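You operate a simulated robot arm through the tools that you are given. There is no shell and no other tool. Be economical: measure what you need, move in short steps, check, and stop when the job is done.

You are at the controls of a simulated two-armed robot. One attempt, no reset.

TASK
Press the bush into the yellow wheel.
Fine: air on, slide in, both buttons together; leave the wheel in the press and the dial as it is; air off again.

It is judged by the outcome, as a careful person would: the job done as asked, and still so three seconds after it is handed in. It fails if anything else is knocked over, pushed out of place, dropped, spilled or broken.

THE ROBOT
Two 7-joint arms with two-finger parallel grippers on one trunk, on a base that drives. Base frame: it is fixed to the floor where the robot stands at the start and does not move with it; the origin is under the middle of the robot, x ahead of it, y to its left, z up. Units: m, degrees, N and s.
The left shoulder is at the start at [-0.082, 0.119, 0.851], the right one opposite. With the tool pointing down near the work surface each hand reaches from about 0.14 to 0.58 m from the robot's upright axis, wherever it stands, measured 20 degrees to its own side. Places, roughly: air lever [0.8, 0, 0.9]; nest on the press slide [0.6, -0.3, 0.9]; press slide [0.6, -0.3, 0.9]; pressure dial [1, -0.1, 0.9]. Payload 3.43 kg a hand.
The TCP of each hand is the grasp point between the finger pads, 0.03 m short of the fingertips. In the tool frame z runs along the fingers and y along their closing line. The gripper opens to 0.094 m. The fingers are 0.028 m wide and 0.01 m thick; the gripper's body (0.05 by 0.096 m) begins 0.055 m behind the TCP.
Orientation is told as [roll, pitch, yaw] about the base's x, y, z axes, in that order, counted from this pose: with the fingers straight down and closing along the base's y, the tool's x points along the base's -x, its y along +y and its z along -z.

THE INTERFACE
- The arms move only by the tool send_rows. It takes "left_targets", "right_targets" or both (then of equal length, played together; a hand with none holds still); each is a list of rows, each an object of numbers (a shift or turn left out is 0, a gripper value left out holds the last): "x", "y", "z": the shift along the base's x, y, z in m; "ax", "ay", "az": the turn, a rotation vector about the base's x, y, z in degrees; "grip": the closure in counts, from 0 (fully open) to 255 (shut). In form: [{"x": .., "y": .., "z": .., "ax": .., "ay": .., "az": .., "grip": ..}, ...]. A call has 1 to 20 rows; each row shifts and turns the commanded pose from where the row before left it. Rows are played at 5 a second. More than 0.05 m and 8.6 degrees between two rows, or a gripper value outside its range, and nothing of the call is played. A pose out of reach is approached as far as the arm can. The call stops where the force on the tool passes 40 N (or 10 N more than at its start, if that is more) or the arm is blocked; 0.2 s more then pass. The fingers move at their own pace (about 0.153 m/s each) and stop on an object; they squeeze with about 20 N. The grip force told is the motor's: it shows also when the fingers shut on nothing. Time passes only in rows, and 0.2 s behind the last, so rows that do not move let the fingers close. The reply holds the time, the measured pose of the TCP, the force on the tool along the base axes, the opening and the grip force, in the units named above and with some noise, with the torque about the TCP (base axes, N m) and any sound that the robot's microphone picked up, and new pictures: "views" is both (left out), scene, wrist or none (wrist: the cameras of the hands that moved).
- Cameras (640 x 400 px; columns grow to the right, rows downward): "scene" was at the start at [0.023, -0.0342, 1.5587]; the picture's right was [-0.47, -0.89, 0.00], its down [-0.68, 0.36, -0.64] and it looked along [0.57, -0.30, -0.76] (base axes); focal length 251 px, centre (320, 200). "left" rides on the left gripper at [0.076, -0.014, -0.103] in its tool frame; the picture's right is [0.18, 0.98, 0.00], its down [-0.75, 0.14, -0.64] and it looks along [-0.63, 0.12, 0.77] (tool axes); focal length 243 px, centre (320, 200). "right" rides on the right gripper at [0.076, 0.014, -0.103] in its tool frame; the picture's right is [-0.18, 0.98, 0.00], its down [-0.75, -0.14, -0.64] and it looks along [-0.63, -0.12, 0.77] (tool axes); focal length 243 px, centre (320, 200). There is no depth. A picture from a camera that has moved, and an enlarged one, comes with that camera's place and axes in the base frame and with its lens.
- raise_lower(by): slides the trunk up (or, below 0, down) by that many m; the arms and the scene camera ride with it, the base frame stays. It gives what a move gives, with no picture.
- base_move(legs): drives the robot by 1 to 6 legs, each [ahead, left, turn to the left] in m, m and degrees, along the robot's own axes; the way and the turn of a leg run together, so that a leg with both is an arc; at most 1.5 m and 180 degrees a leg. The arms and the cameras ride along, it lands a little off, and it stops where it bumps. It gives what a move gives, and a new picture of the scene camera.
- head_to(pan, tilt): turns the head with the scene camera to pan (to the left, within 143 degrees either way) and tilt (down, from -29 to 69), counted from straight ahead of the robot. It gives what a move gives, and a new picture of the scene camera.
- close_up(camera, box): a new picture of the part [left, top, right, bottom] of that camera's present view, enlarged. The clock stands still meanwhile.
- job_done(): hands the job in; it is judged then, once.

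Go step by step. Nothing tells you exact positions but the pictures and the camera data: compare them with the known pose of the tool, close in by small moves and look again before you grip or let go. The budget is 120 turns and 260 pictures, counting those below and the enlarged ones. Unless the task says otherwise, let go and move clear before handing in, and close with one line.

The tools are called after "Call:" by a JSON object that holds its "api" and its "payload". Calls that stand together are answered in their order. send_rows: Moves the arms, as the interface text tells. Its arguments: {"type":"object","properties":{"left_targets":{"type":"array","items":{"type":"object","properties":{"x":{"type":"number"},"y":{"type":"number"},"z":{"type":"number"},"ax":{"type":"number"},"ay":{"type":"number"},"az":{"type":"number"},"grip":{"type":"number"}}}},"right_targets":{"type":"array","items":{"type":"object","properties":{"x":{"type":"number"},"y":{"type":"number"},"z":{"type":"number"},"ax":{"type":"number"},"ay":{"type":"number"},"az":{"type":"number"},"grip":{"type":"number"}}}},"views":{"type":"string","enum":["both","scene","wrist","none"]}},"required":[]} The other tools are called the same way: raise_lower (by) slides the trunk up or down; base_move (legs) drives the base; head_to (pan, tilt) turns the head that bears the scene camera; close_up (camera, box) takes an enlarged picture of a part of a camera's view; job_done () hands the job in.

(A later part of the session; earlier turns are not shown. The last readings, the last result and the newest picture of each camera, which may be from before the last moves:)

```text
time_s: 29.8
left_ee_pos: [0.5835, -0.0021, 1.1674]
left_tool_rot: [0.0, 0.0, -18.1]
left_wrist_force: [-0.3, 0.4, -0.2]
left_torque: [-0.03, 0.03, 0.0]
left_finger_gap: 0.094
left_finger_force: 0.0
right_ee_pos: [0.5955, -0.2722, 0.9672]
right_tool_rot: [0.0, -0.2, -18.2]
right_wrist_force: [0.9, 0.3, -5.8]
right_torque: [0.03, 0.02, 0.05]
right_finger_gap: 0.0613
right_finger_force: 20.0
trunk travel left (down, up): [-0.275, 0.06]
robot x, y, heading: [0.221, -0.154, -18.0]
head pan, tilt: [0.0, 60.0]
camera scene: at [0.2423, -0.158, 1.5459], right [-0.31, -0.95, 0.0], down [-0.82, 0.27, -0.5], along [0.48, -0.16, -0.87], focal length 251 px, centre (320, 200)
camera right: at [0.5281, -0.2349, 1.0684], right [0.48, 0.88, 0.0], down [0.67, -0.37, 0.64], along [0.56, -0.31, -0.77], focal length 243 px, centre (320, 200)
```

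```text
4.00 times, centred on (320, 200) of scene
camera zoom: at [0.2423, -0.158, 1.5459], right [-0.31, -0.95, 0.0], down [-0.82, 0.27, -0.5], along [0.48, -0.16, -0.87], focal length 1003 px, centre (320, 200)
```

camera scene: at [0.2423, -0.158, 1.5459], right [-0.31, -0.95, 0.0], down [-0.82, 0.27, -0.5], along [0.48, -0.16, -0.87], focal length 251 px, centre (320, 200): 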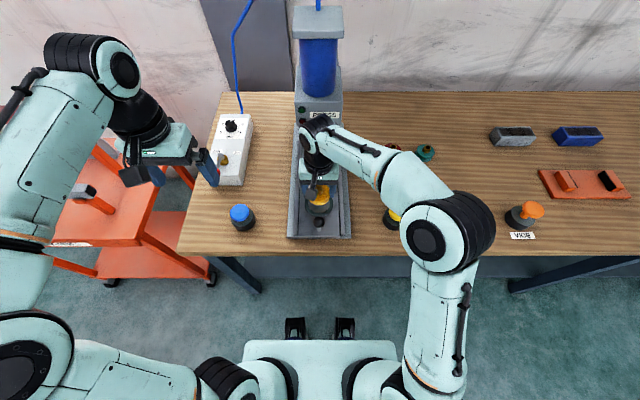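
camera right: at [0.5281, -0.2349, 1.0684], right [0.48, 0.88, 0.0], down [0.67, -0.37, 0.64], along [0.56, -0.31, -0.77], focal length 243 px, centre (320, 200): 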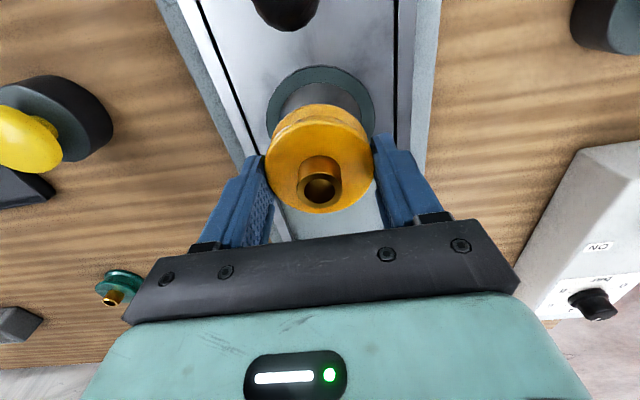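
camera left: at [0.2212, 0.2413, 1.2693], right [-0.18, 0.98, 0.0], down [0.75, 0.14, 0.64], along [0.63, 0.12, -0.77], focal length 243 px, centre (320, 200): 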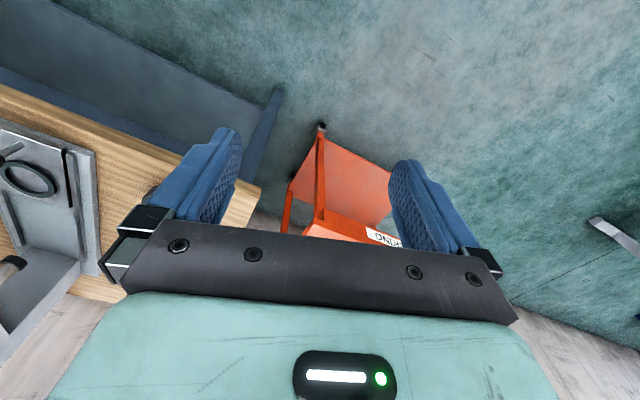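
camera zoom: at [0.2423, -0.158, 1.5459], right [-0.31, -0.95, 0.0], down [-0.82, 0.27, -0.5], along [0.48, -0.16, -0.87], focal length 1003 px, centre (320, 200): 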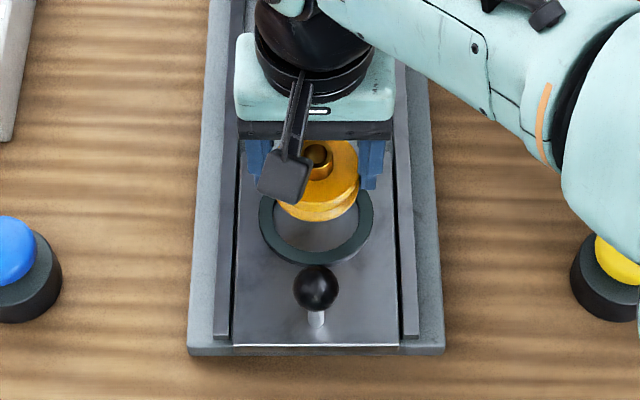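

Laterally aligned; forward offset maybe a few mm short. Shift 3 mm forward, lower to just above the ring, and check.

Call:
{"api": "send_rows", "payload": {"right_targets": [{"x": 0.003, "y": -0.001, "z": -0.018}, {"z": -0.018}, {}], "views": "wrist"}}

Call:
{"api": "close_up", "payload": {"camera": "right", "box": [240, 40, 400, 220]}}

Call:
{"api": "close_up", "payload": {"camera": "scene", "box": [290, 170, 350, 230]}}

```text
time_s: 30.6
left_ee_pos: [0.5832, -0.0033, 1.1664]
left_tool_rot: [0.1, 0.0, -18.0]
left_wrist_force: [1.2, 0.3, -0.2]
left_torque: [-0.03, 0.0, -0.01]
left_finger_gap: 0.0939
left_finger_force: 0.1
right_ee_pos: [0.5984, -0.2713, 0.932]
right_tool_rot: [0.0, -0.1, -18.4]
right_wrist_force: [0.1, -1.0, -5.7]
right_torque: [0.04, -0.02, 0.03]
right_finger_gap: 0.0614
right_finger_force: 19.7
trunk travel left (down, up): [-0.275, 0.06]
robot x, y, heading: [0.2175, -0.1535, -17.9]
head pan, tilt: [0.0, 60.0]
camera right: at [0.5311, -0.2351, 1.0338], right [0.48, 0.88, 0.0], down [0.67, -0.37, 0.64], along [0.56, -0.31, -0.77], focal length 243 px, centre (320, 200)
```

right: 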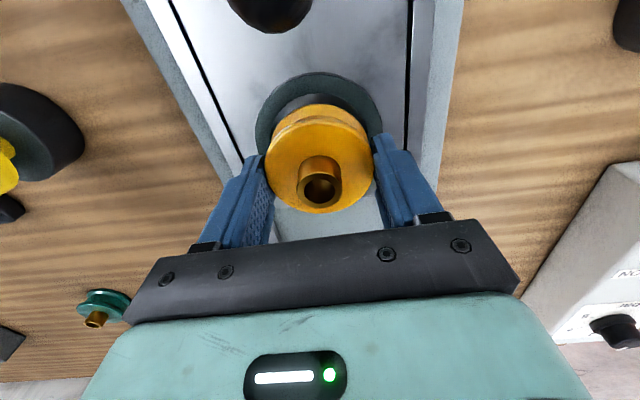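

```text
2.22 times, centred on (320, 130) of right
camera zoom: at [0.5311, -0.2351, 1.0338], right [0.48, 0.88, 0.0], down [0.67, -0.37, 0.64], along [0.56, -0.31, -0.77], focal length 539 px, centre (320, 356)
```

zoom: 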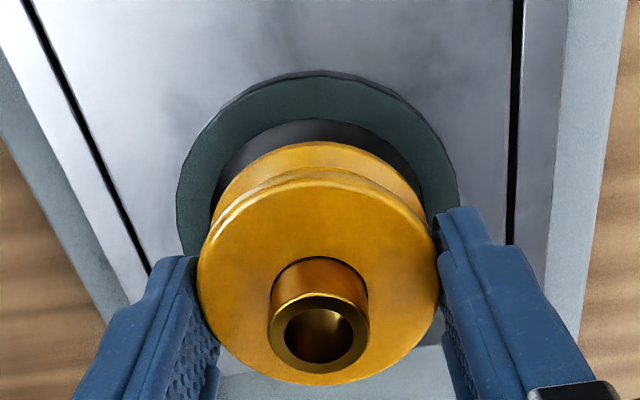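

```text
6.67 times, centred on (320, 200) of scene
camera zoom: at [0.2424, -0.1579, 1.5459], right [-0.31, -0.95, 0.0], down [-0.82, 0.27, -0.5], along [0.47, -0.16, -0.87], focal length 1672 px, centre (320, 200)
```

zoom: 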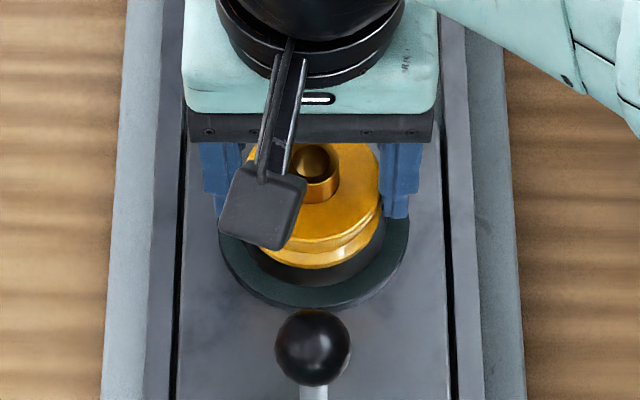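

Alignment looks good to about 1 mm. Lower slowly into the nest.

Call:
{"api": "send_rows", "payload": {"right_targets": [{"x": 0.001, "z": -0.006}, {"z": -0.005}, {"z": -0.004}, {"z": -0.003}, {}], "views": "wrist"}}

Call:
{"api": "close_up", "payload": {"camera": "right", "box": [240, 40, 400, 220]}}

Call:
{"api": "close_up", "payload": {"camera": "scene", "box": [290, 170, 350, 230]}}

```text
time_s: 31.8
left_ee_pos: [0.5843, -0.0031, 1.167]
left_tool_rot: [-0.1, 0.1, -18.1]
left_wrist_force: [-0.2, -0.4, -0.4]
left_torque: [-0.01, 0.02, -0.02]
left_finger_gap: 0.0939
left_finger_force: 0.0
right_ee_pos: [0.5989, -0.2717, 0.9141]
right_tool_rot: [0.0, -0.1, -18.1]
right_wrist_force: [-0.1, 0.3, -5.1]
right_torque: [-0.02, 0.01, 0.04]
right_finger_gap: 0.0616
right_finger_force: 20.1
trunk travel left (down, up): [-0.275, 0.06]
robot x, y, heading: [0.2221, -0.1538, -18.2]
head pan, tilt: [0.0, 60.0]
camera right: at [0.5323, -0.2357, 1.0154], right [0.48, 0.88, 0.0], down [0.67, -0.37, 0.64], along [0.56, -0.31, -0.77], focal length 243 px, centre (320, 200)
```

right: 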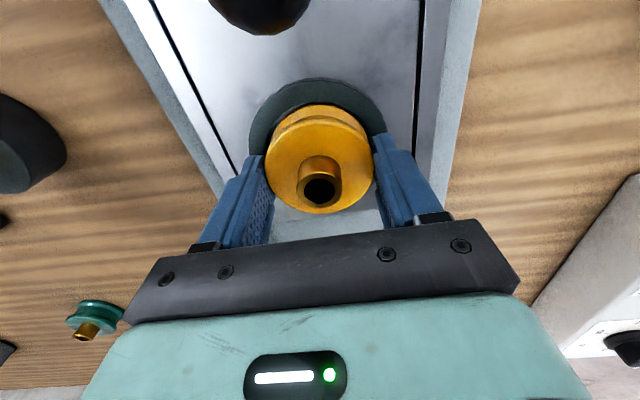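

```text
2.22 times, centred on (320, 130) of right
camera zoom: at [0.5323, -0.2357, 1.0154], right [0.48, 0.88, 0.0], down [0.67, -0.37, 0.64], along [0.56, -0.31, -0.77], focal length 539 px, centre (320, 356)
```

zoom: 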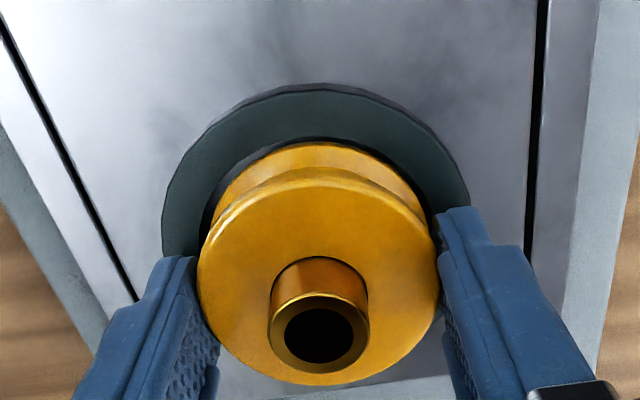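

```text
6.67 times, centred on (320, 200) of scene
camera zoom: at [0.2424, -0.1579, 1.5459], right [-0.31, -0.95, 0.0], down [-0.82, 0.27, -0.5], along [0.47, -0.16, -0.87], focal length 1672 px, centre (320, 200)
```

zoom: 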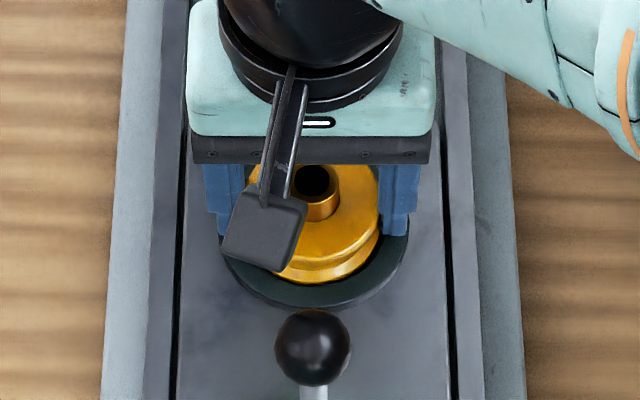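

Entering the ring, no contact force yet. Continue down in 2 mm steps.

Call:
{"api": "send_rows", "payload": {"right_targets": [{"y": -0.0008, "z": -0.002}, {"z": -0.002}, {"z": -0.002}, {"z": -0.002}, {}], "views": "wrist"}}

```text
time_s: 32.8
left_ee_pos: [0.5826, -0.0024, 1.1669]
left_tool_rot: [0.1, 0.0, -18.1]
left_wrist_force: [0.7, 0.7, 0.0]
left_torque: [0.0, 0.02, 0.0]
left_finger_gap: 0.0938
left_finger_force: 0.1
right_ee_pos: [0.5996, -0.2737, 0.9119]
right_tool_rot: [0.3, -0.7, -18.2]
right_wrist_force: [-4.8, -0.4, 14.1]
right_torque: [-0.55, 0.6, -0.06]
right_finger_gap: 0.0616
right_finger_force: 20.1
trunk travel left (down, up): [-0.275, 0.06]
robot x, y, heading: [0.2232, -0.1538, -18.1]
head pan, tilt: [0.0, 60.0]
stopped in row 5 (right hand): the force on the tool passed its limit at 42 N (the readings are from after the stop); the commanded pose is now the measured one
camera right: at [0.5322, -0.2369, 1.0123], right [0.48, 0.88, 0.01], down [0.66, -0.37, 0.65], along [0.57, -0.31, -0.76], focal length 243 px, centre (320, 200)
```

right: 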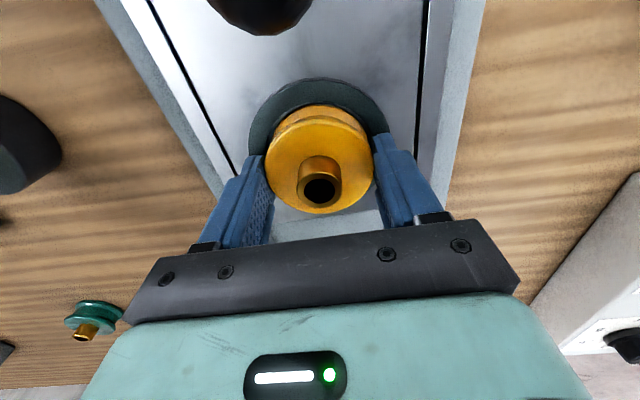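

Contact at TCP 0.912. I check whether the wheel is inside the ring (fingertips likely on ring top) or sitting on it.

Call:
{"api": "close_up", "payload": {"camera": "right", "box": [250, 60, 390, 170]}}

Call:
{"api": "close_up", "payload": {"camera": "scene", "box": [300, 180, 345, 220]}}

```text
3.64 times, centred on (320, 115) of right
camera zoom: at [0.5322, -0.2369, 1.0123], right [0.48, 0.88, 0.01], down [0.66, -0.37, 0.65], along [0.57, -0.31, -0.76], focal length 882 px, centre (320, 509)
```

zoom: 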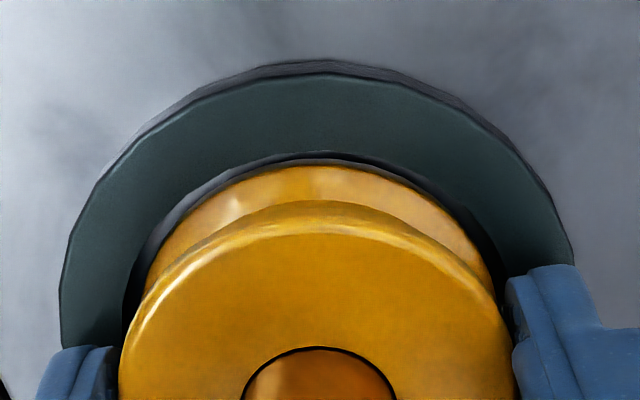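

```text
10.00 times, centred on (322, 200) of scene
camera zoom: at [0.2412, -0.1576, 1.5458], right [-0.31, -0.95, 0.0], down [-0.82, 0.27, -0.5], along [0.48, -0.16, -0.87], focal length 2508 px, centre (295, 200)
```

zoom: 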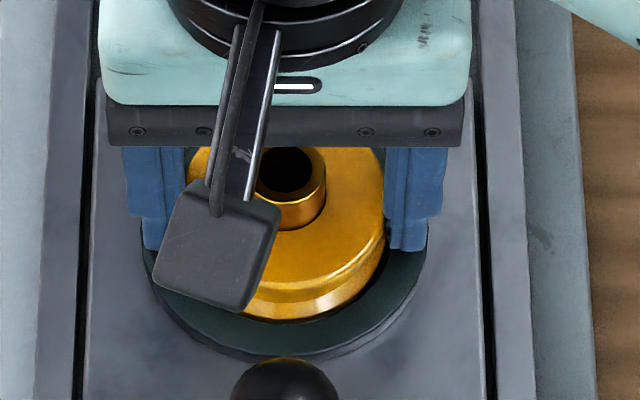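

The wheel sits centred within the ring, fingers on the ring's top. I open gently.

Call:
{"api": "send_rows", "payload": {"right_targets": [{"z": 0.001, "grip": 80}, {}, {"grip": 65}, {}], "views": "wrist"}}

Call:
{"api": "close_up", "payload": {"camera": "right", "box": [240, 60, 400, 230]}}

Call:
{"api": "close_up", "payload": {"camera": "scene", "box": [300, 180, 345, 220]}}

```text
time_s: 33.8
left_ee_pos: [0.5818, -0.001, 1.1667]
left_tool_rot: [-0.1, 0.1, -18.1]
left_wrist_force: [1.0, -0.2, -0.7]
left_torque: [-0.02, 0.02, -0.04]
left_finger_gap: 0.0939
left_finger_force: 0.0
right_ee_pos: [0.6, -0.2718, 0.9108]
right_tool_rot: [0.2, -0.7, -18.0]
right_wrist_force: [0.2, 7.6, 7.2]
right_torque: [-0.01, 0.17, -0.17]
right_finger_gap: 0.066
right_finger_force: 0.0
trunk travel left (down, up): [-0.275, 0.06]
robot x, y, heading: [0.2214, -0.1505, -18.1]
head pan, tilt: [0.0, 60.0]
camera right: at [0.5324, -0.2359, 1.0124], right [0.48, 0.88, 0.01], down [0.66, -0.37, 0.65], along [0.57, -0.31, -0.76], focal length 243 px, centre (320, 200)
```

right: 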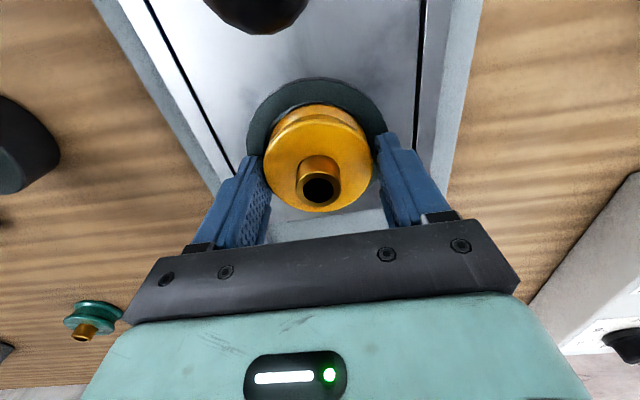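

```text
2.35 times, centred on (320, 145) of right
camera zoom: at [0.5324, -0.2359, 1.0124], right [0.48, 0.88, 0.01], down [0.66, -0.37, 0.65], along [0.57, -0.31, -0.76], focal length 571 px, centre (320, 329)
```

zoom: 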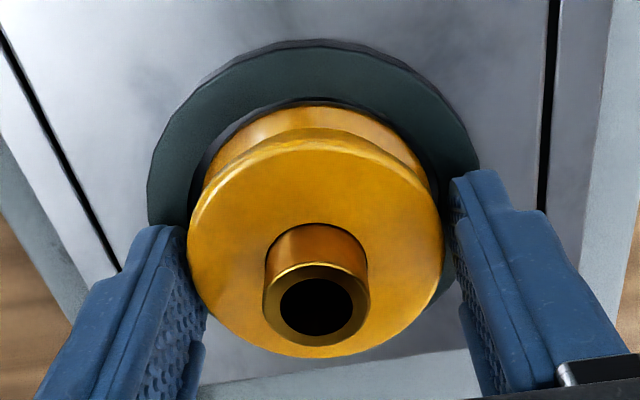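

```text
10.00 times, centred on (322, 200) of scene
camera zoom: at [0.2416, -0.1564, 1.546], right [-0.31, -0.95, 0.0], down [-0.82, 0.27, -0.5], along [0.48, -0.16, -0.87], focal length 2508 px, centre (295, 200)
```

zoom: 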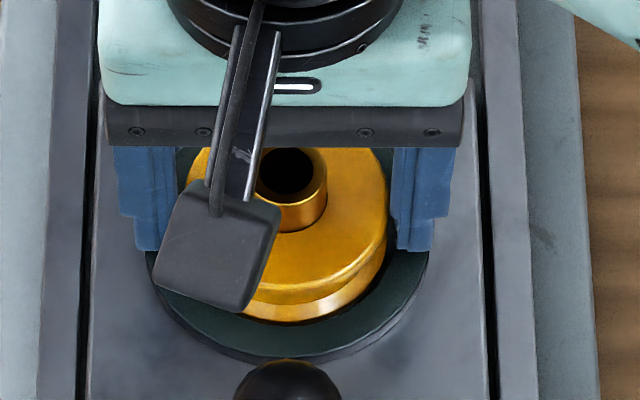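

Released. I raise a little, open more, then withdraw straight up.

Call:
{"api": "send_rows", "payload": {"right_targets": [{"z": 0.003}, {"grip": 35}, {}, {"z": 0.015}, {"z": 0.03}, {"z": 0.04}, {"z": 0.04}, {}], "views": "wrist"}}

Call:
{"api": "close_up", "payload": {"camera": "right", "box": [250, 40, 390, 190]}}

```text
time_s: 35.6
left_ee_pos: [0.5826, -0.0028, 1.1664]
left_tool_rot: [0.0, 0.1, -18.2]
left_wrist_force: [0.5, 0.2, 0.6]
left_torque: [0.01, -0.01, -0.01]
left_finger_gap: 0.094
left_finger_force: 0.0
right_ee_pos: [0.6019, -0.2754, 1.0386]
right_tool_rot: [0.2, -0.6, -18.3]
right_wrist_force: [0.5, 0.1, -0.5]
right_torque: [-0.01, -0.03, -0.01]
right_finger_gap: 0.081
right_finger_force: 0.1
trunk travel left (down, up): [-0.275, 0.06]
robot x, y, heading: [0.2219, -0.1518, -18.1]
head pan, tilt: [0.0, 60.0]
camera right: at [0.5334, -0.238, 1.1407], right [0.48, 0.88, 0.01], down [0.66, -0.37, 0.65], along [0.57, -0.31, -0.76], focal length 243 px, centre (320, 200)
```

right: 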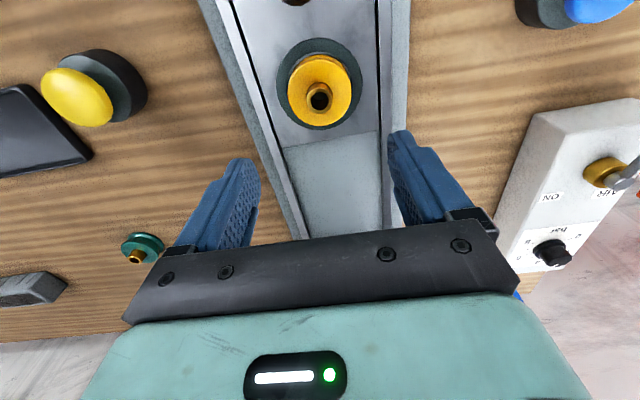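

```text
2.67 times, centred on (320, 115) of right
camera zoom: at [0.5334, -0.238, 1.1407], right [0.48, 0.88, 0.01], down [0.66, -0.37, 0.65], along [0.57, -0.31, -0.76], focal length 647 px, centre (320, 427)
```

zoom: 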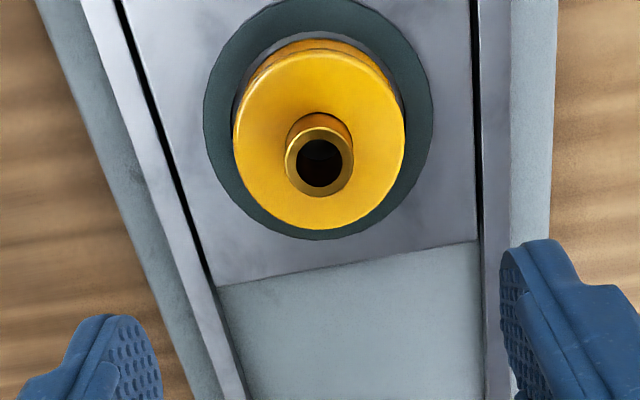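

Wheel sits level in the nest. Now the air lever: I park the right hand aside, drive ahead ~9 cm and look with the left wrist camera.

Call:
{"api": "send_rows", "payload": {"right_targets": [{"x": -0.035, "y": -0.015, "z": 0.02}, {"x": -0.035, "y": -0.03, "z": 0.01}, {"x": -0.035, "y": -0.03}, {"x": -0.03, "y": -0.03}, {"x": -0.03, "y": -0.03}, {"y": -0.03, "x": -0.03}], "views": "none"}}

Call:
{"api": "base_move", "payload": {"legs": [[0.09, 0, 0]]}}

Call:
{"api": "close_up", "payload": {"camera": "left", "box": [0, 0, 640, 400]}}

Call:
{"api": "close_up", "payload": {"camera": "scene", "box": [190, 100, 350, 250]}}

```text
time_s: 37.0
left_ee_pos: [0.5821, -0.0027, 1.1675]
left_tool_rot: [0.0, 0.0, -18.2]
left_wrist_force: [0.0, -0.1, 0.9]
left_torque: [-0.01, -0.02, 0.01]
left_finger_gap: 0.0942
left_finger_force: 0.0
right_ee_pos: [0.4073, -0.4382, 1.0689]
right_tool_rot: [0.3, -0.8, -18.2]
right_wrist_force: [0.6, -1.2, -0.8]
right_torque: [0.01, 0.0, 0.02]
right_finger_gap: 0.0814
right_finger_force: 0.0
trunk travel left (down, up): [-0.275, 0.06]
robot x, y, heading: [0.2215, -0.1524, -18.2]
head pan, tilt: [0.0, 60.0]
```

```text
time_s: 38.1
left_ee_pos: [0.6684, -0.0315, 1.1669]
left_tool_rot: [0.0, 0.0, -18.1]
left_wrist_force: [-0.2, 0.2, -0.3]
left_torque: [-0.01, 0.0, -0.02]
left_finger_gap: 0.0941
left_finger_force: 0.2
right_ee_pos: [0.4934, -0.4672, 1.0693]
right_tool_rot: [0.3, -0.6, -18.3]
right_wrist_force: [0.8, -0.5, -0.4]
right_torque: [0.0, 0.02, -0.03]
right_finger_gap: 0.081
right_finger_force: 0.0
trunk travel left (down, up): [-0.275, 0.06]
robot x, y, heading: [0.3062, -0.1799, -18.2]
head pan, tilt: [0.0, 60.0]
camera scene: at [0.3277, -0.1859, 1.5459], right [-0.31, -0.95, 0.0], down [-0.82, 0.27, -0.5], along [0.47, -0.16, -0.87], focal length 251 px, centre (320, 200)
```

scene: 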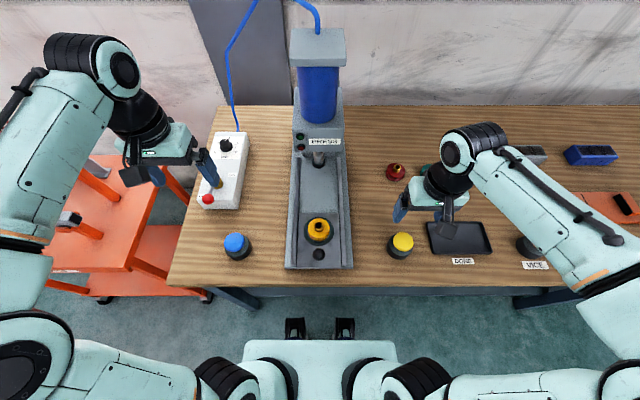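

```text
1.00 times, centred on (320, 200) of left (not enlarged: the box is as wide or as high as the picture)
camera zoom: at [0.5925, -0.0206, 1.2694], right [0.13, 0.99, 0.0], down [0.76, -0.1, 0.64], along [0.64, -0.09, -0.77], focal length 243 px, centre (320, 200)
```

zoom: 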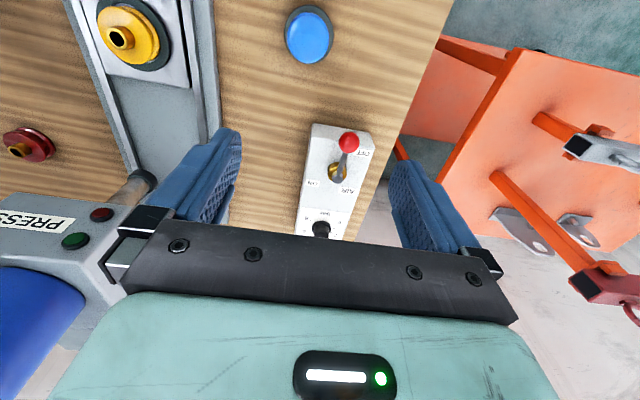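

```text
2.67 times, centred on (270, 175) of scene
camera zoom: at [0.3277, -0.1859, 1.5459], right [-0.31, -0.95, 0.0], down [-0.82, 0.27, -0.5], along [0.47, -0.16, -0.87], focal length 669 px, centre (453, 267)
```

zoom: 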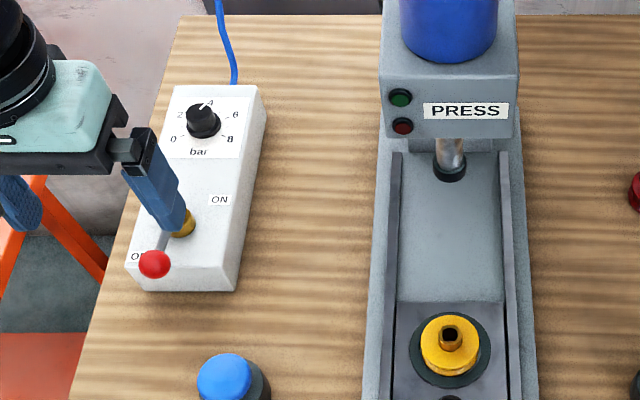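

The lever ball is at ≈[0.753, -0.002, 0.95], its pivot at ≈[0.838, -0.025]. I bring the closed left fingers above and to the left of the ball.

Call:
{"api": "send_rows", "payload": {"left_targets": [{"x": 0.0239, "y": 0.017, "z": -0.0292, "grip": 255}, {"x": 0.0239, "y": 0.017, "z": -0.0292}, {"x": 0.0239, "y": 0.017, "z": -0.0292}, {"x": 0.0239, "y": 0.017, "z": -0.0292}, {}], "views": "both"}}

Call:
{"api": "close_up", "payload": {"camera": "scene", "box": [170, 120, 270, 230]}}

```text
time_s: 39.3
left_ee_pos: [0.7658, 0.0373, 1.0521]
left_tool_rot: [0.0, 0.1, -18.2]
left_wrist_force: [0.3, 0.0, -0.2]
left_torque: [0.01, -0.02, 0.0]
left_finger_gap: 0.0
left_finger_force: 19.8
right_ee_pos: [0.4919, -0.465, 1.0687]
right_tool_rot: [0.3, -0.7, -18.3]
right_wrist_force: [0.8, -0.1, -0.6]
right_torque: [-0.03, 0.02, 0.03]
right_finger_gap: 0.0809
right_finger_force: 0.1
trunk travel left (down, up): [-0.275, 0.06]
robot x, y, heading: [0.3056, -0.181, -18.0]
head pan, tilt: [0.0, 60.0]
camera scene: at [0.3266, -0.186, 1.5459], right [-0.31, -0.95, 0.0], down [-0.82, 0.27, -0.5], along [0.48, -0.16, -0.87], focal length 251 px, centre (320, 200)
camera left: at [0.6893, 0.0466, 1.1531], right [0.13, 0.99, 0.0], down [0.76, -0.1, 0.64], along [0.64, -0.09, -0.77], focal length 243 px, centre (320, 200)
```

scene: 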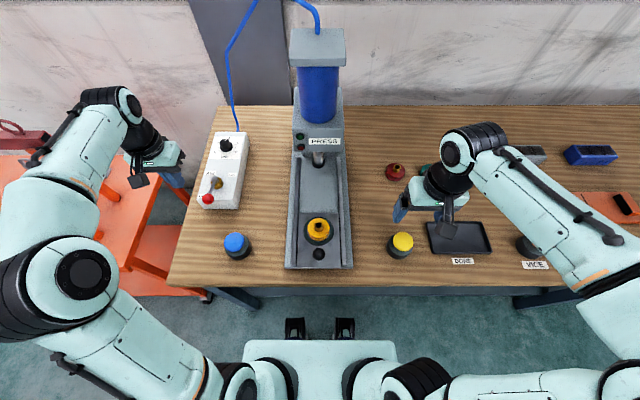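
left: 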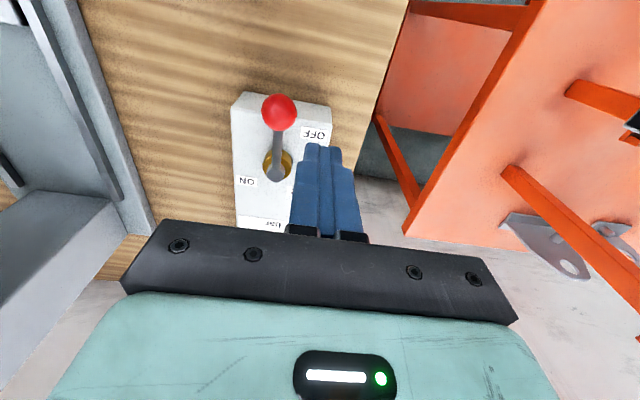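

```text
3.64 times, centred on (220, 175) of scene
camera zoom: at [0.3266, -0.186, 1.5459], right [-0.31, -0.95, 0.0], down [-0.82, 0.27, -0.5], along [0.48, -0.16, -0.87], focal length 912 px, centre (684, 291)
```

zoom: 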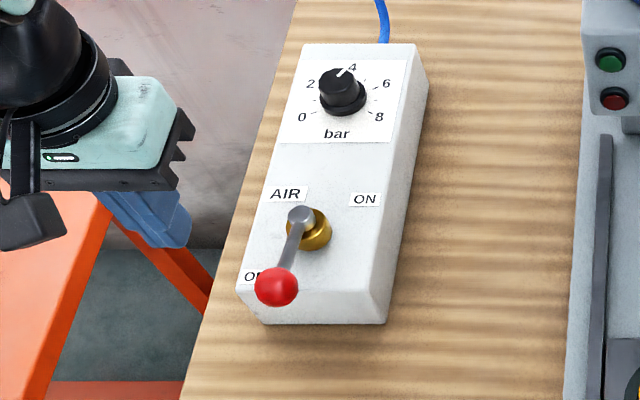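

Finger is well clear to the left of the ball. Lower beside it and check.

Call:
{"api": "send_rows", "payload": {"left_targets": [{"z": -0.03}, {"z": -0.03}, {"z": -0.027}, {}], "views": "wrist"}}

Call:
{"api": "close_up", "payload": {"camera": "scene", "box": [170, 120, 270, 230]}}

```text
time_s: 40.3
left_ee_pos: [0.7647, 0.0362, 0.9616]
left_tool_rot: [0.0, 0.1, -18.2]
left_wrist_force: [0.6, -0.7, -0.7]
left_torque: [0.01, 0.01, 0.02]
left_finger_gap: 0.0001
left_finger_force: 19.6
right_ee_pos: [0.4927, -0.466, 1.0683]
right_tool_rot: [0.3, -0.7, -18.3]
right_wrist_force: [-0.2, -0.3, -0.2]
right_torque: [0.03, 0.0, 0.0]
right_finger_gap: 0.0813
right_finger_force: 0.2
trunk travel left (down, up): [-0.275, 0.06]
robot x, y, heading: [0.3067, -0.183, -18.1]
head pan, tilt: [0.0, 60.0]
camera left: at [0.6883, 0.0468, 1.0647], right [0.13, 0.99, 0.0], down [0.76, -0.1, 0.64], along [0.64, -0.09, -0.77], focal length 243 px, centre (320, 200)
```

left: 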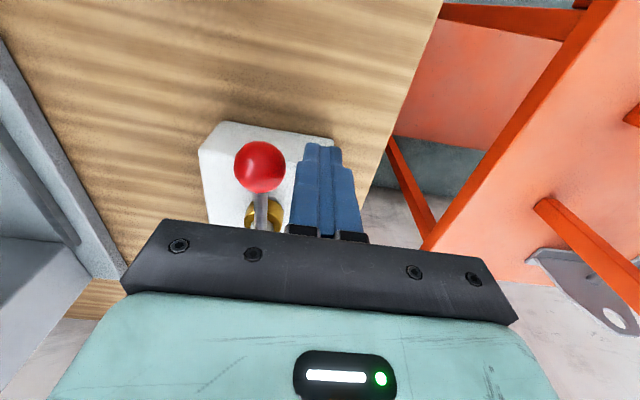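

```text
3.64 times, centred on (220, 175) of scene
camera zoom: at [0.3271, -0.1858, 1.5459], right [-0.31, -0.95, 0.0], down [-0.82, 0.27, -0.5], along [0.48, -0.16, -0.87], focal length 912 px, centre (684, 291)
```

zoom: 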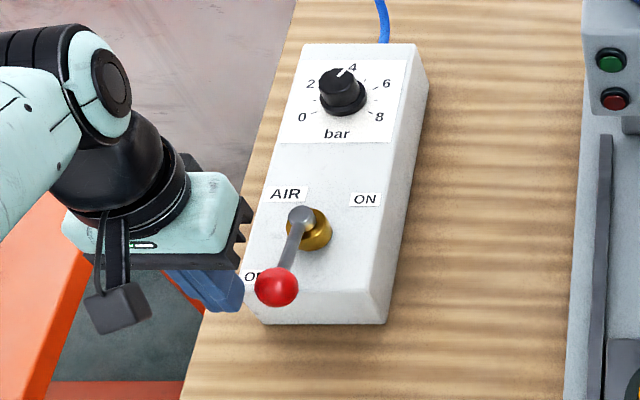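

Aligned: start pushing the lever on an arc toward ON (first half).

Call:
{"api": "send_rows", "payload": {"left_targets": [{"x": -0.0025, "y": -0.0102}, {"x": -0.0062, "y": -0.0102, "az": 7.5}, {"x": -0.0047, "y": -0.0109, "az": 7.5}, {"x": -0.0034, "y": -0.0114, "az": 7.5}, {"x": -0.0018, "y": -0.0118, "az": 7.5}, {"x": -0.0002, "y": -0.012, "az": 7.5}, {"x": 0.0014, "y": -0.0118, "az": 7.5}], "views": "wrist"}}

Call:
{"api": "close_up", "payload": {"camera": "scene", "box": [170, 120, 270, 230]}}

```text
time_s: 41.9
left_ee_pos: [0.7473, -0.04, 0.9625]
left_tool_rot: [0.0, 0.0, 26.9]
left_wrist_force: [0.2, 0.2, 0.3]
left_torque: [0.03, 0.05, -0.06]
left_finger_gap: 0.0
left_finger_force: 20.2
right_ee_pos: [0.4927, -0.4657, 1.0694]
right_tool_rot: [0.3, -0.7, -18.3]
right_wrist_force: [0.2, 0.7, -0.6]
right_torque: [-0.01, 0.03, 0.03]
right_finger_gap: 0.0813
right_finger_force: 0.0
trunk travel left (down, up): [-0.275, 0.06]
robot x, y, heading: [0.3058, -0.1842, -18.3]
head pan, tilt: [0.0, 60.0]
camera left: at [0.6861, -0.0879, 1.0657], right [-0.61, 0.79, 0.0], down [0.61, 0.47, 0.64], along [0.51, 0.39, -0.77], focal length 243 px, centre (320, 200)
```

left: 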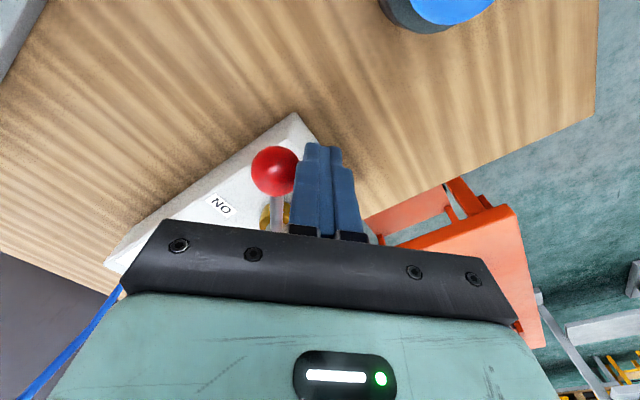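

```text
3.64 times, centred on (220, 175) of scene
camera zoom: at [0.3274, -0.186, 1.5459], right [-0.31, -0.95, 0.0], down [-0.82, 0.27, -0.5], along [0.47, -0.16, -0.87], focal length 912 px, centre (684, 291)
```

zoom: 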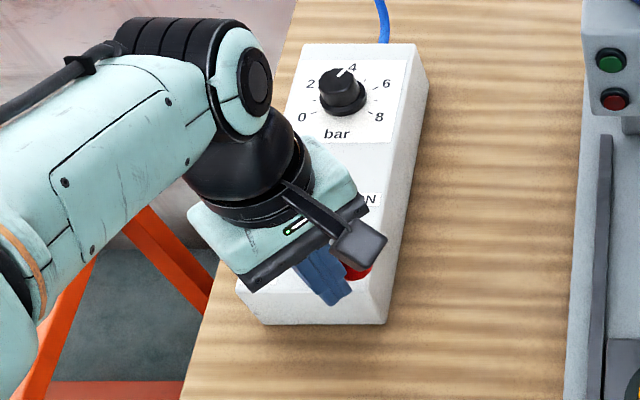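

The lever follows the finger nicely. Second half of the arc.

Call:
{"api": "send_rows", "payload": {"left_targets": [{"x": 0.0027, "y": -0.0115, "az": 7.5}, {"x": 0.0044, "y": -0.0111, "az": 7.5}, {"x": 0.0058, "y": -0.0105, "az": 7.5}, {"x": 0.0071, "y": -0.0096, "az": 7.5}, {"x": 0.0081, "y": -0.0086, "az": 7.5}, {"x": 0.0093, "y": -0.0074, "az": 7.5}, {}], "views": "wrist"}}

Call:
{"api": "close_up", "payload": {"camera": "scene", "box": [170, 100, 350, 230]}}

```text
time_s: 43.5
left_ee_pos: [0.7824, -0.0983, 0.9638]
left_tool_rot: [0.2, 0.1, 72.0]
left_wrist_force: [-13.1, 7.1, -0.1]
left_torque: [0.13, 0.29, 0.22]
left_finger_gap: 0.0
left_finger_force: 19.9
right_ee_pos: [0.4925, -0.4651, 1.0698]
right_tool_rot: [0.2, -0.6, -18.2]
right_wrist_force: [0.2, -0.8, -0.1]
right_torque: [-0.02, -0.02, -0.02]
right_finger_gap: 0.0812
right_finger_force: 0.2
trunk travel left (down, up): [-0.275, 0.06]
robot x, y, heading: [0.3096, -0.181, -18.1]
head pan, tilt: [0.0, 60.0]
camera left: at [0.7724, -0.1748, 1.0659], right [-0.99, 0.13, 0.0], down [0.1, 0.76, 0.64], along [0.08, 0.64, -0.77], focal length 243 px, centre (320, 200)
```

left: 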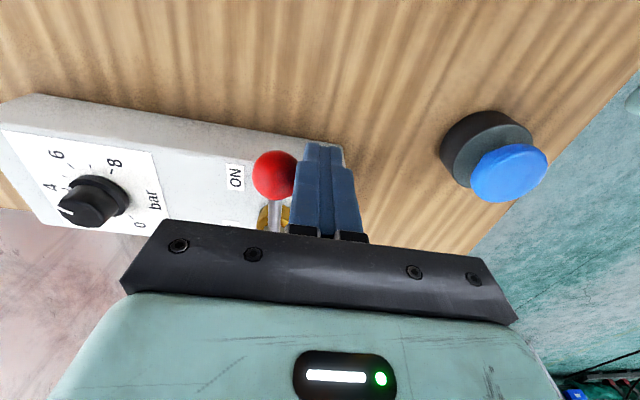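

```text
3.08 times, centred on (260, 165) of scene
camera zoom: at [0.3254, -0.1849, 1.5459], right [-0.31, -0.95, 0.0], down [-0.82, 0.27, -0.5], along [0.48, -0.16, -0.87], focal length 772 px, centre (505, 308)
```

zoom: 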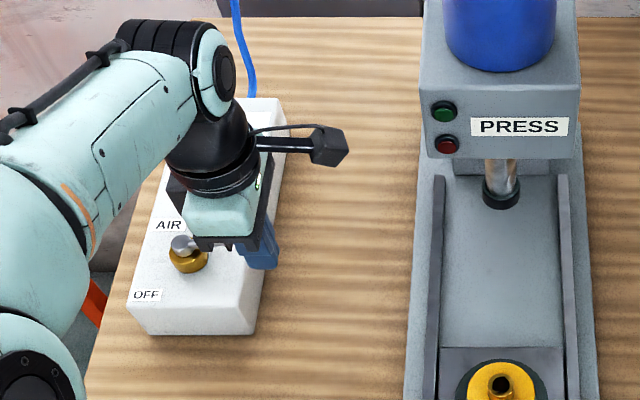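

There's resistance, likely the end stop at ON. Back off, rise and verify.

Call:
{"api": "send_rows", "payload": {"left_targets": [{"x": -0.02, "y": 0.006}, {"x": -0.02, "y": 0.006}, {"z": 0.04}, {"z": 0.04}, {"x": -0.03, "y": 0.01, "z": 0.03}, {"x": -0.03, "y": 0.01, "z": 0.03}], "views": "wrist"}}

Call:
{"api": "close_up", "payload": {"camera": "scene", "box": [170, 100, 350, 230]}}

```text
time_s: 44.9
left_ee_pos: [0.6845, -0.0655, 1.1026]
left_tool_rot: [-0.1, 0.0, 71.8]
left_wrist_force: [-0.3, 0.0, 0.9]
left_torque: [0.0, -0.01, -0.01]
left_finger_gap: 0.0
left_finger_force: 19.4
right_ee_pos: [0.4914, -0.4663, 1.069]
right_tool_rot: [0.3, -0.8, -18.4]
right_wrist_force: [-0.2, -0.8, 0.7]
right_torque: [0.02, -0.01, 0.02]
right_finger_gap: 0.0812
right_finger_force: 0.0
trunk travel left (down, up): [-0.275, 0.06]
robot x, y, heading: [0.3063, -0.1822, -18.1]
head pan, tilt: [0.0, 60.0]
camera left: at [0.6739, -0.1424, 1.2051], right [-0.99, 0.13, 0.0], down [0.1, 0.76, 0.64], along [0.09, 0.64, -0.77], focal length 243 px, centre (320, 200)
```

left: 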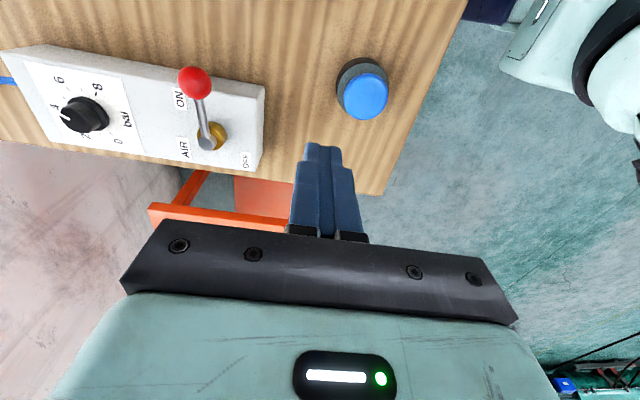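

```text
3.08 times, centred on (260, 165) of scene
camera zoom: at [0.3265, -0.1855, 1.5459], right [-0.31, -0.95, 0.0], down [-0.82, 0.27, -0.5], along [0.48, -0.16, -0.87], focal length 772 px, centre (505, 308)
```

zoom: 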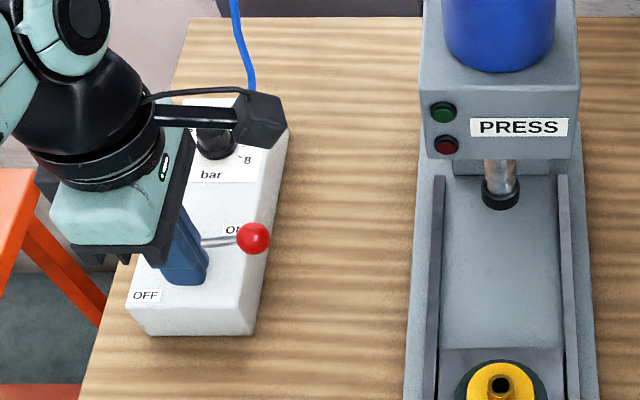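

Air lever is at ON. Next the slide: I turn the left hand back over the blue button side, drive back 8 cm, and close the right fingers for pushing the knob.

Call:
{"api": "base_move", "payload": {"legs": [[-0.085, 0, 0]]}}

Call:
{"api": "send_rows", "payload": {"left_targets": [{"az": -7.5, "y": 0.005}, {"az": -7.5, "y": 0.005}, {"az": -7.5, "y": 0.005}, {"az": -7.5, "y": 0.005}, {"az": -7.5, "y": 0.005}, {"az": -7.5}, {"az": -7.5}, {"az": -7.5}, {"az": -7.5}, {"az": -7.5}, {"az": -7.5}, {"az": -7.5}], "right_targets": [{"grip": 255}, {}, {"x": 0.008, "y": 0.03}, {"x": 0.008, "y": 0.03}, {"x": 0.008, "y": 0.03}, {"x": 0.008, "y": 0.03}, {"x": 0.008, "y": 0.03}, {"x": 0.008, "y": 0.03}, {"y": 0.02}, {}, {}, {}], "views": "both"}}

```text
time_s: 46.0
left_ee_pos: [0.603, -0.0389, 1.1021]
left_tool_rot: [-0.1, 0.0, 71.8]
left_wrist_force: [-0.1, 0.2, -0.4]
left_torque: [0.04, -0.01, -0.02]
left_finger_gap: 0.0
left_finger_force: 19.8
right_ee_pos: [0.4107, -0.4396, 1.0689]
right_tool_rot: [0.3, -0.7, -18.4]
right_wrist_force: [-0.7, -0.8, 0.7]
right_torque: [-0.01, 0.0, 0.02]
right_finger_gap: 0.0812
right_finger_force: 0.1
trunk travel left (down, up): [-0.275, 0.06]
robot x, y, heading: [0.2275, -0.1552, -18.0]
head pan, tilt: [0.0, 60.0]
camera scene: at [0.2452, -0.1589, 1.546], right [-0.31, -0.95, 0.0], down [-0.82, 0.27, -0.5], along [0.48, -0.16, -0.87], focal length 251 px, centre (320, 200)
```

scene: 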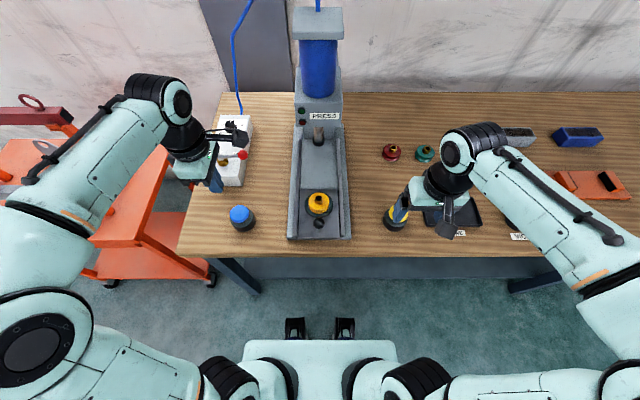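

```text
time_s: 48.6
left_ee_pos: [0.6038, -0.0134, 1.1026]
left_tool_rot: [0.1, 0.0, -18.4]
left_wrist_force: [0.4, -0.3, 0.0]
left_torque: [0.0, -0.01, -0.01]
left_finger_gap: 0.0001
left_finger_force: 19.7
right_ee_pos: [0.4607, -0.2397, 1.0695]
right_tool_rot: [0.4, -0.6, -18.2]
right_wrist_force: [0.7, 0.3, 0.0]
right_torque: [-0.01, -0.01, -0.01]
right_finger_gap: 0.0
right_finger_force: 19.8
trunk travel left (down, up): [-0.275, 0.06]
robot x, y, heading: [0.223, -0.1484, -18.4]
head pan, tilt: [0.0, 60.0]
camera scene: at [0.2457, -0.1591, 1.5459], right [-0.31, -0.95, 0.0], down [-0.82, 0.27, -0.5], along [0.47, -0.16, -0.87], focal length 251 px, centre (320, 200)
camera right: at [0.3915, -0.203, 1.17], right [0.48, 0.88, 0.01], down [0.66, -0.37, 0.65], along [0.57, -0.31, -0.76], focal length 243 px, centre (320, 200)
camera left: at [0.5268, -0.0032, 1.2051], right [0.13, 0.99, 0.0], down [0.76, -0.1, 0.64], along [0.64, -0.09, -0.77], focal length 243 px, centre (320, 200)
```

scene: 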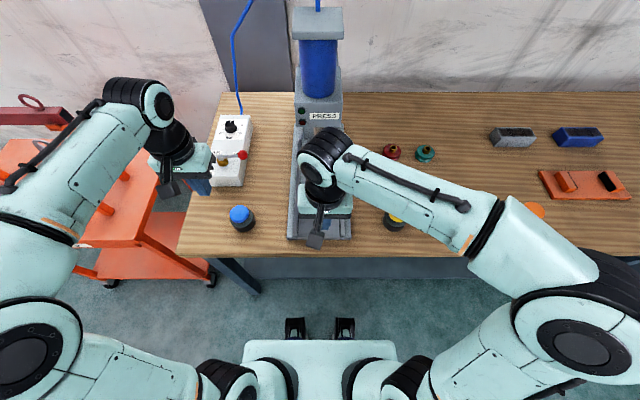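
right: 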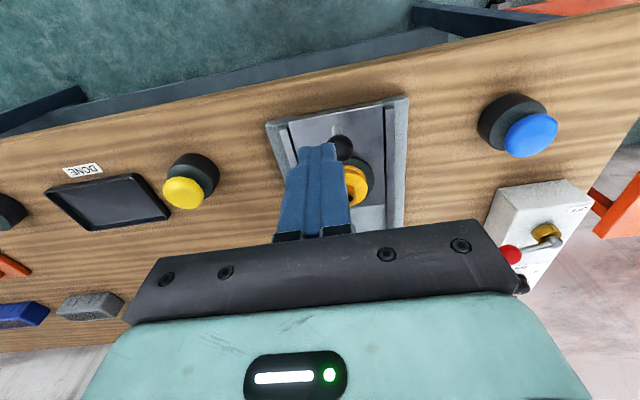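
left: 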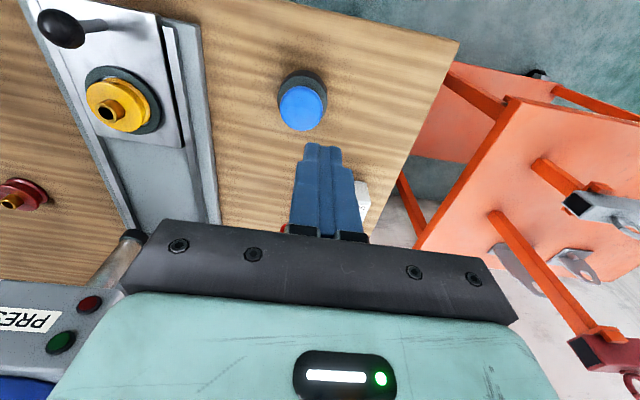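

Knob is at ≈[0.518, -0.245, 0.926]. I line up the closed right fingers behind it and lower.

Call:
{"api": "send_rows", "payload": {"right_targets": [{"x": 0.0, "y": 0.0117, "z": -0.03}, {"z": -0.035}, {"z": -0.035}, {"z": -0.034}, {}], "views": "wrist"}}

Call:
{"api": "close_up", "payload": {"camera": "scene", "box": [270, 170, 370, 250]}}

```text
time_s: 49.8
left_ee_pos: [0.6024, -0.0132, 1.1036]
left_tool_rot: [0.0, 0.0, -18.2]
left_wrist_force: [0.7, 0.0, 0.0]
left_torque: [-0.01, 0.06, 0.01]
left_finger_gap: 0.0001
left_finger_force: 19.2
right_ee_pos: [0.4582, -0.2303, 0.9313]
right_tool_rot: [0.3, -0.7, -18.4]
right_wrist_force: [0.0, 0.6, -0.2]
right_torque: [-0.02, 0.0, 0.01]
right_finger_gap: 0.0
right_finger_force: 20.2
trunk travel left (down, up): [-0.275, 0.06]
robot x, y, heading: [0.2254, -0.1544, -18.3]
head pan, tilt: [0.0, 60.0]
camera right: at [0.3901, -0.1926, 1.0331], right [0.48, 0.88, 0.01], down [0.66, -0.37, 0.65], along [0.57, -0.31, -0.76], focal length 243 px, centre (320, 200)
```

right: 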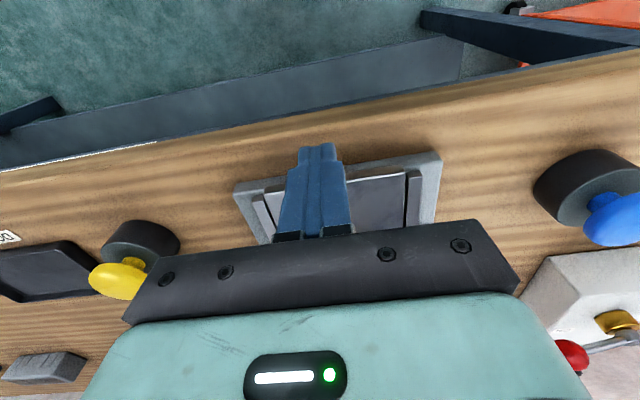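

```text
5.00 times, centred on (320, 210) of scene
camera zoom: at [0.2455, -0.159, 1.5459], right [-0.31, -0.95, 0.0], down [-0.82, 0.27, -0.5], along [0.48, -0.16, -0.87], focal length 1254 px, centre (320, 150)
```

zoom: 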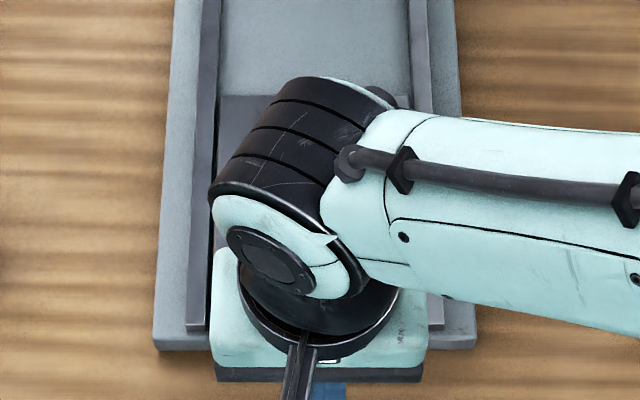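

Aligned within a few mm; push the slide forward gently, first part.

Call:
{"api": "send_rows", "payload": {"right_targets": [{"x": 0.0012, "y": 0.004}, {"x": 0.0143, "y": -0.0046}, {"x": 0.0114, "y": -0.0037}, {"x": 0.0076, "y": -0.0025}, {"x": 0.0076, "y": -0.0025}, {"x": 0.0095, "y": -0.0031}, {"x": 0.0114, "y": -0.0037}, {"x": 0.0114, "y": -0.0037}, {"x": 0.0114, "y": -0.0037}, {"x": 0.0114, "y": -0.0037}], "views": "both"}}

Call:
{"api": "close_up", "payload": {"camera": "right", "box": [240, 80, 420, 240]}}

Call:
{"api": "close_up", "payload": {"camera": "left", "box": [0, 0, 260, 240]}}

```text
time_s: 52.0
left_ee_pos: [0.6038, -0.0132, 1.1023]
left_tool_rot: [-0.2, 0.0, -18.1]
left_wrist_force: [0.0, 0.0, -0.4]
left_torque: [0.05, -0.02, 0.0]
left_finger_gap: 0.0002
left_finger_force: 20.8
right_ee_pos: [0.5577, -0.2547, 0.9337]
right_tool_rot: [0.3, -0.7, -18.3]
right_wrist_force: [-0.1, 0.2, -0.2]
right_torque: [0.02, -0.02, 0.02]
right_finger_gap: 0.0002
right_finger_force: 20.0
trunk travel left (down, up): [-0.275, 0.06]
robot x, y, heading: [0.2272, -0.1519, -18.4]
head pan, tilt: [0.0, 60.0]
camera scene: at [0.2461, -0.159, 1.5459], right [-0.31, -0.95, 0.0], down [-0.82, 0.27, -0.5], along [0.47, -0.16, -0.87], focal length 251 px, centre (320, 200)
camera right: at [0.4894, -0.2189, 1.0353], right [0.48, 0.88, 0.01], down [0.66, -0.37, 0.65], along [0.57, -0.31, -0.76], focal length 243 px, centre (320, 200)
```

scene: 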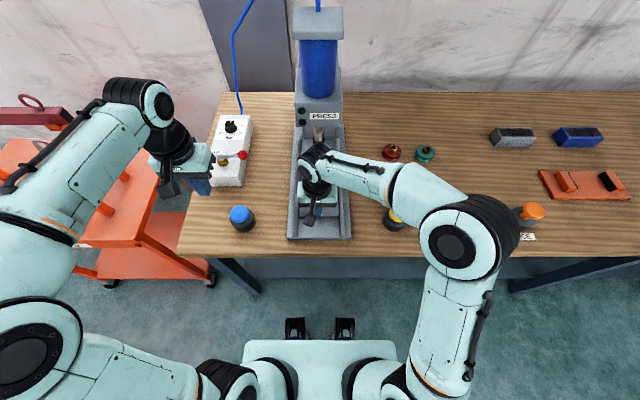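
right: 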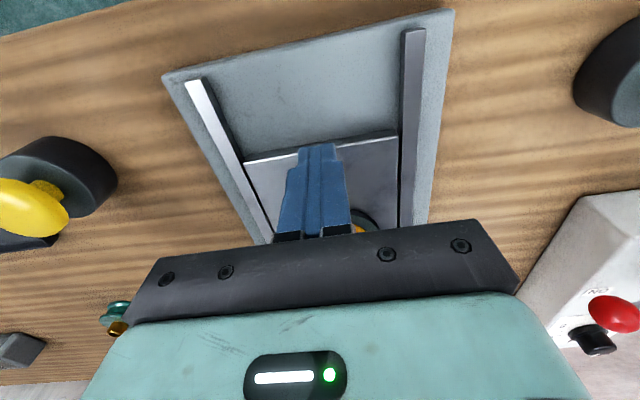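

```text
2.50 times, centred on (330, 160) of right
camera zoom: at [0.4894, -0.2189, 1.0353], right [0.48, 0.88, 0.01], down [0.66, -0.37, 0.65], along [0.57, -0.31, -0.76], focal length 606 px, centre (295, 300)
```

zoom: 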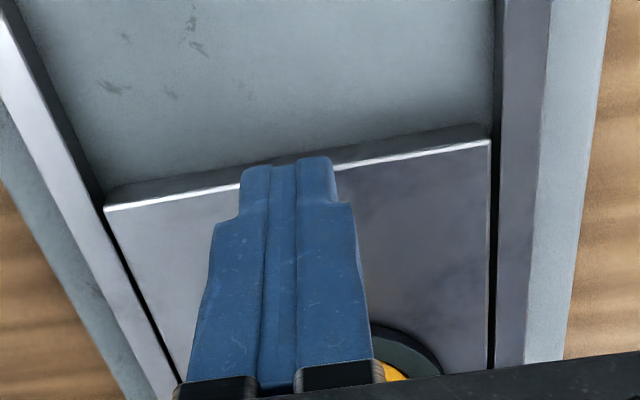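

```text
1.67 times, centred on (130, 120) of left
camera zoom: at [0.5271, -0.0033, 1.205], right [0.13, 0.99, 0.0], down [0.76, -0.1, 0.64], along [0.64, -0.09, -0.77], focal length 404 px, centre (637, 333)
```

zoom: 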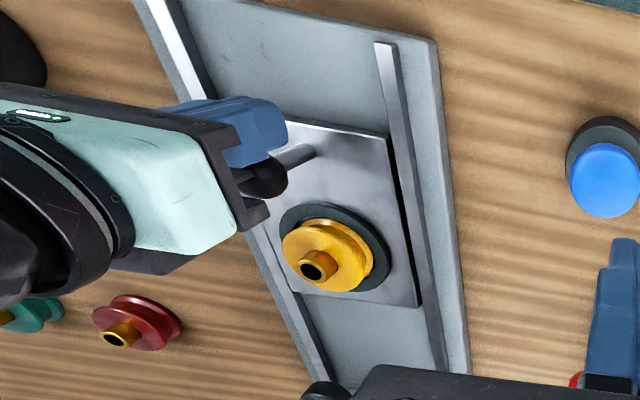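

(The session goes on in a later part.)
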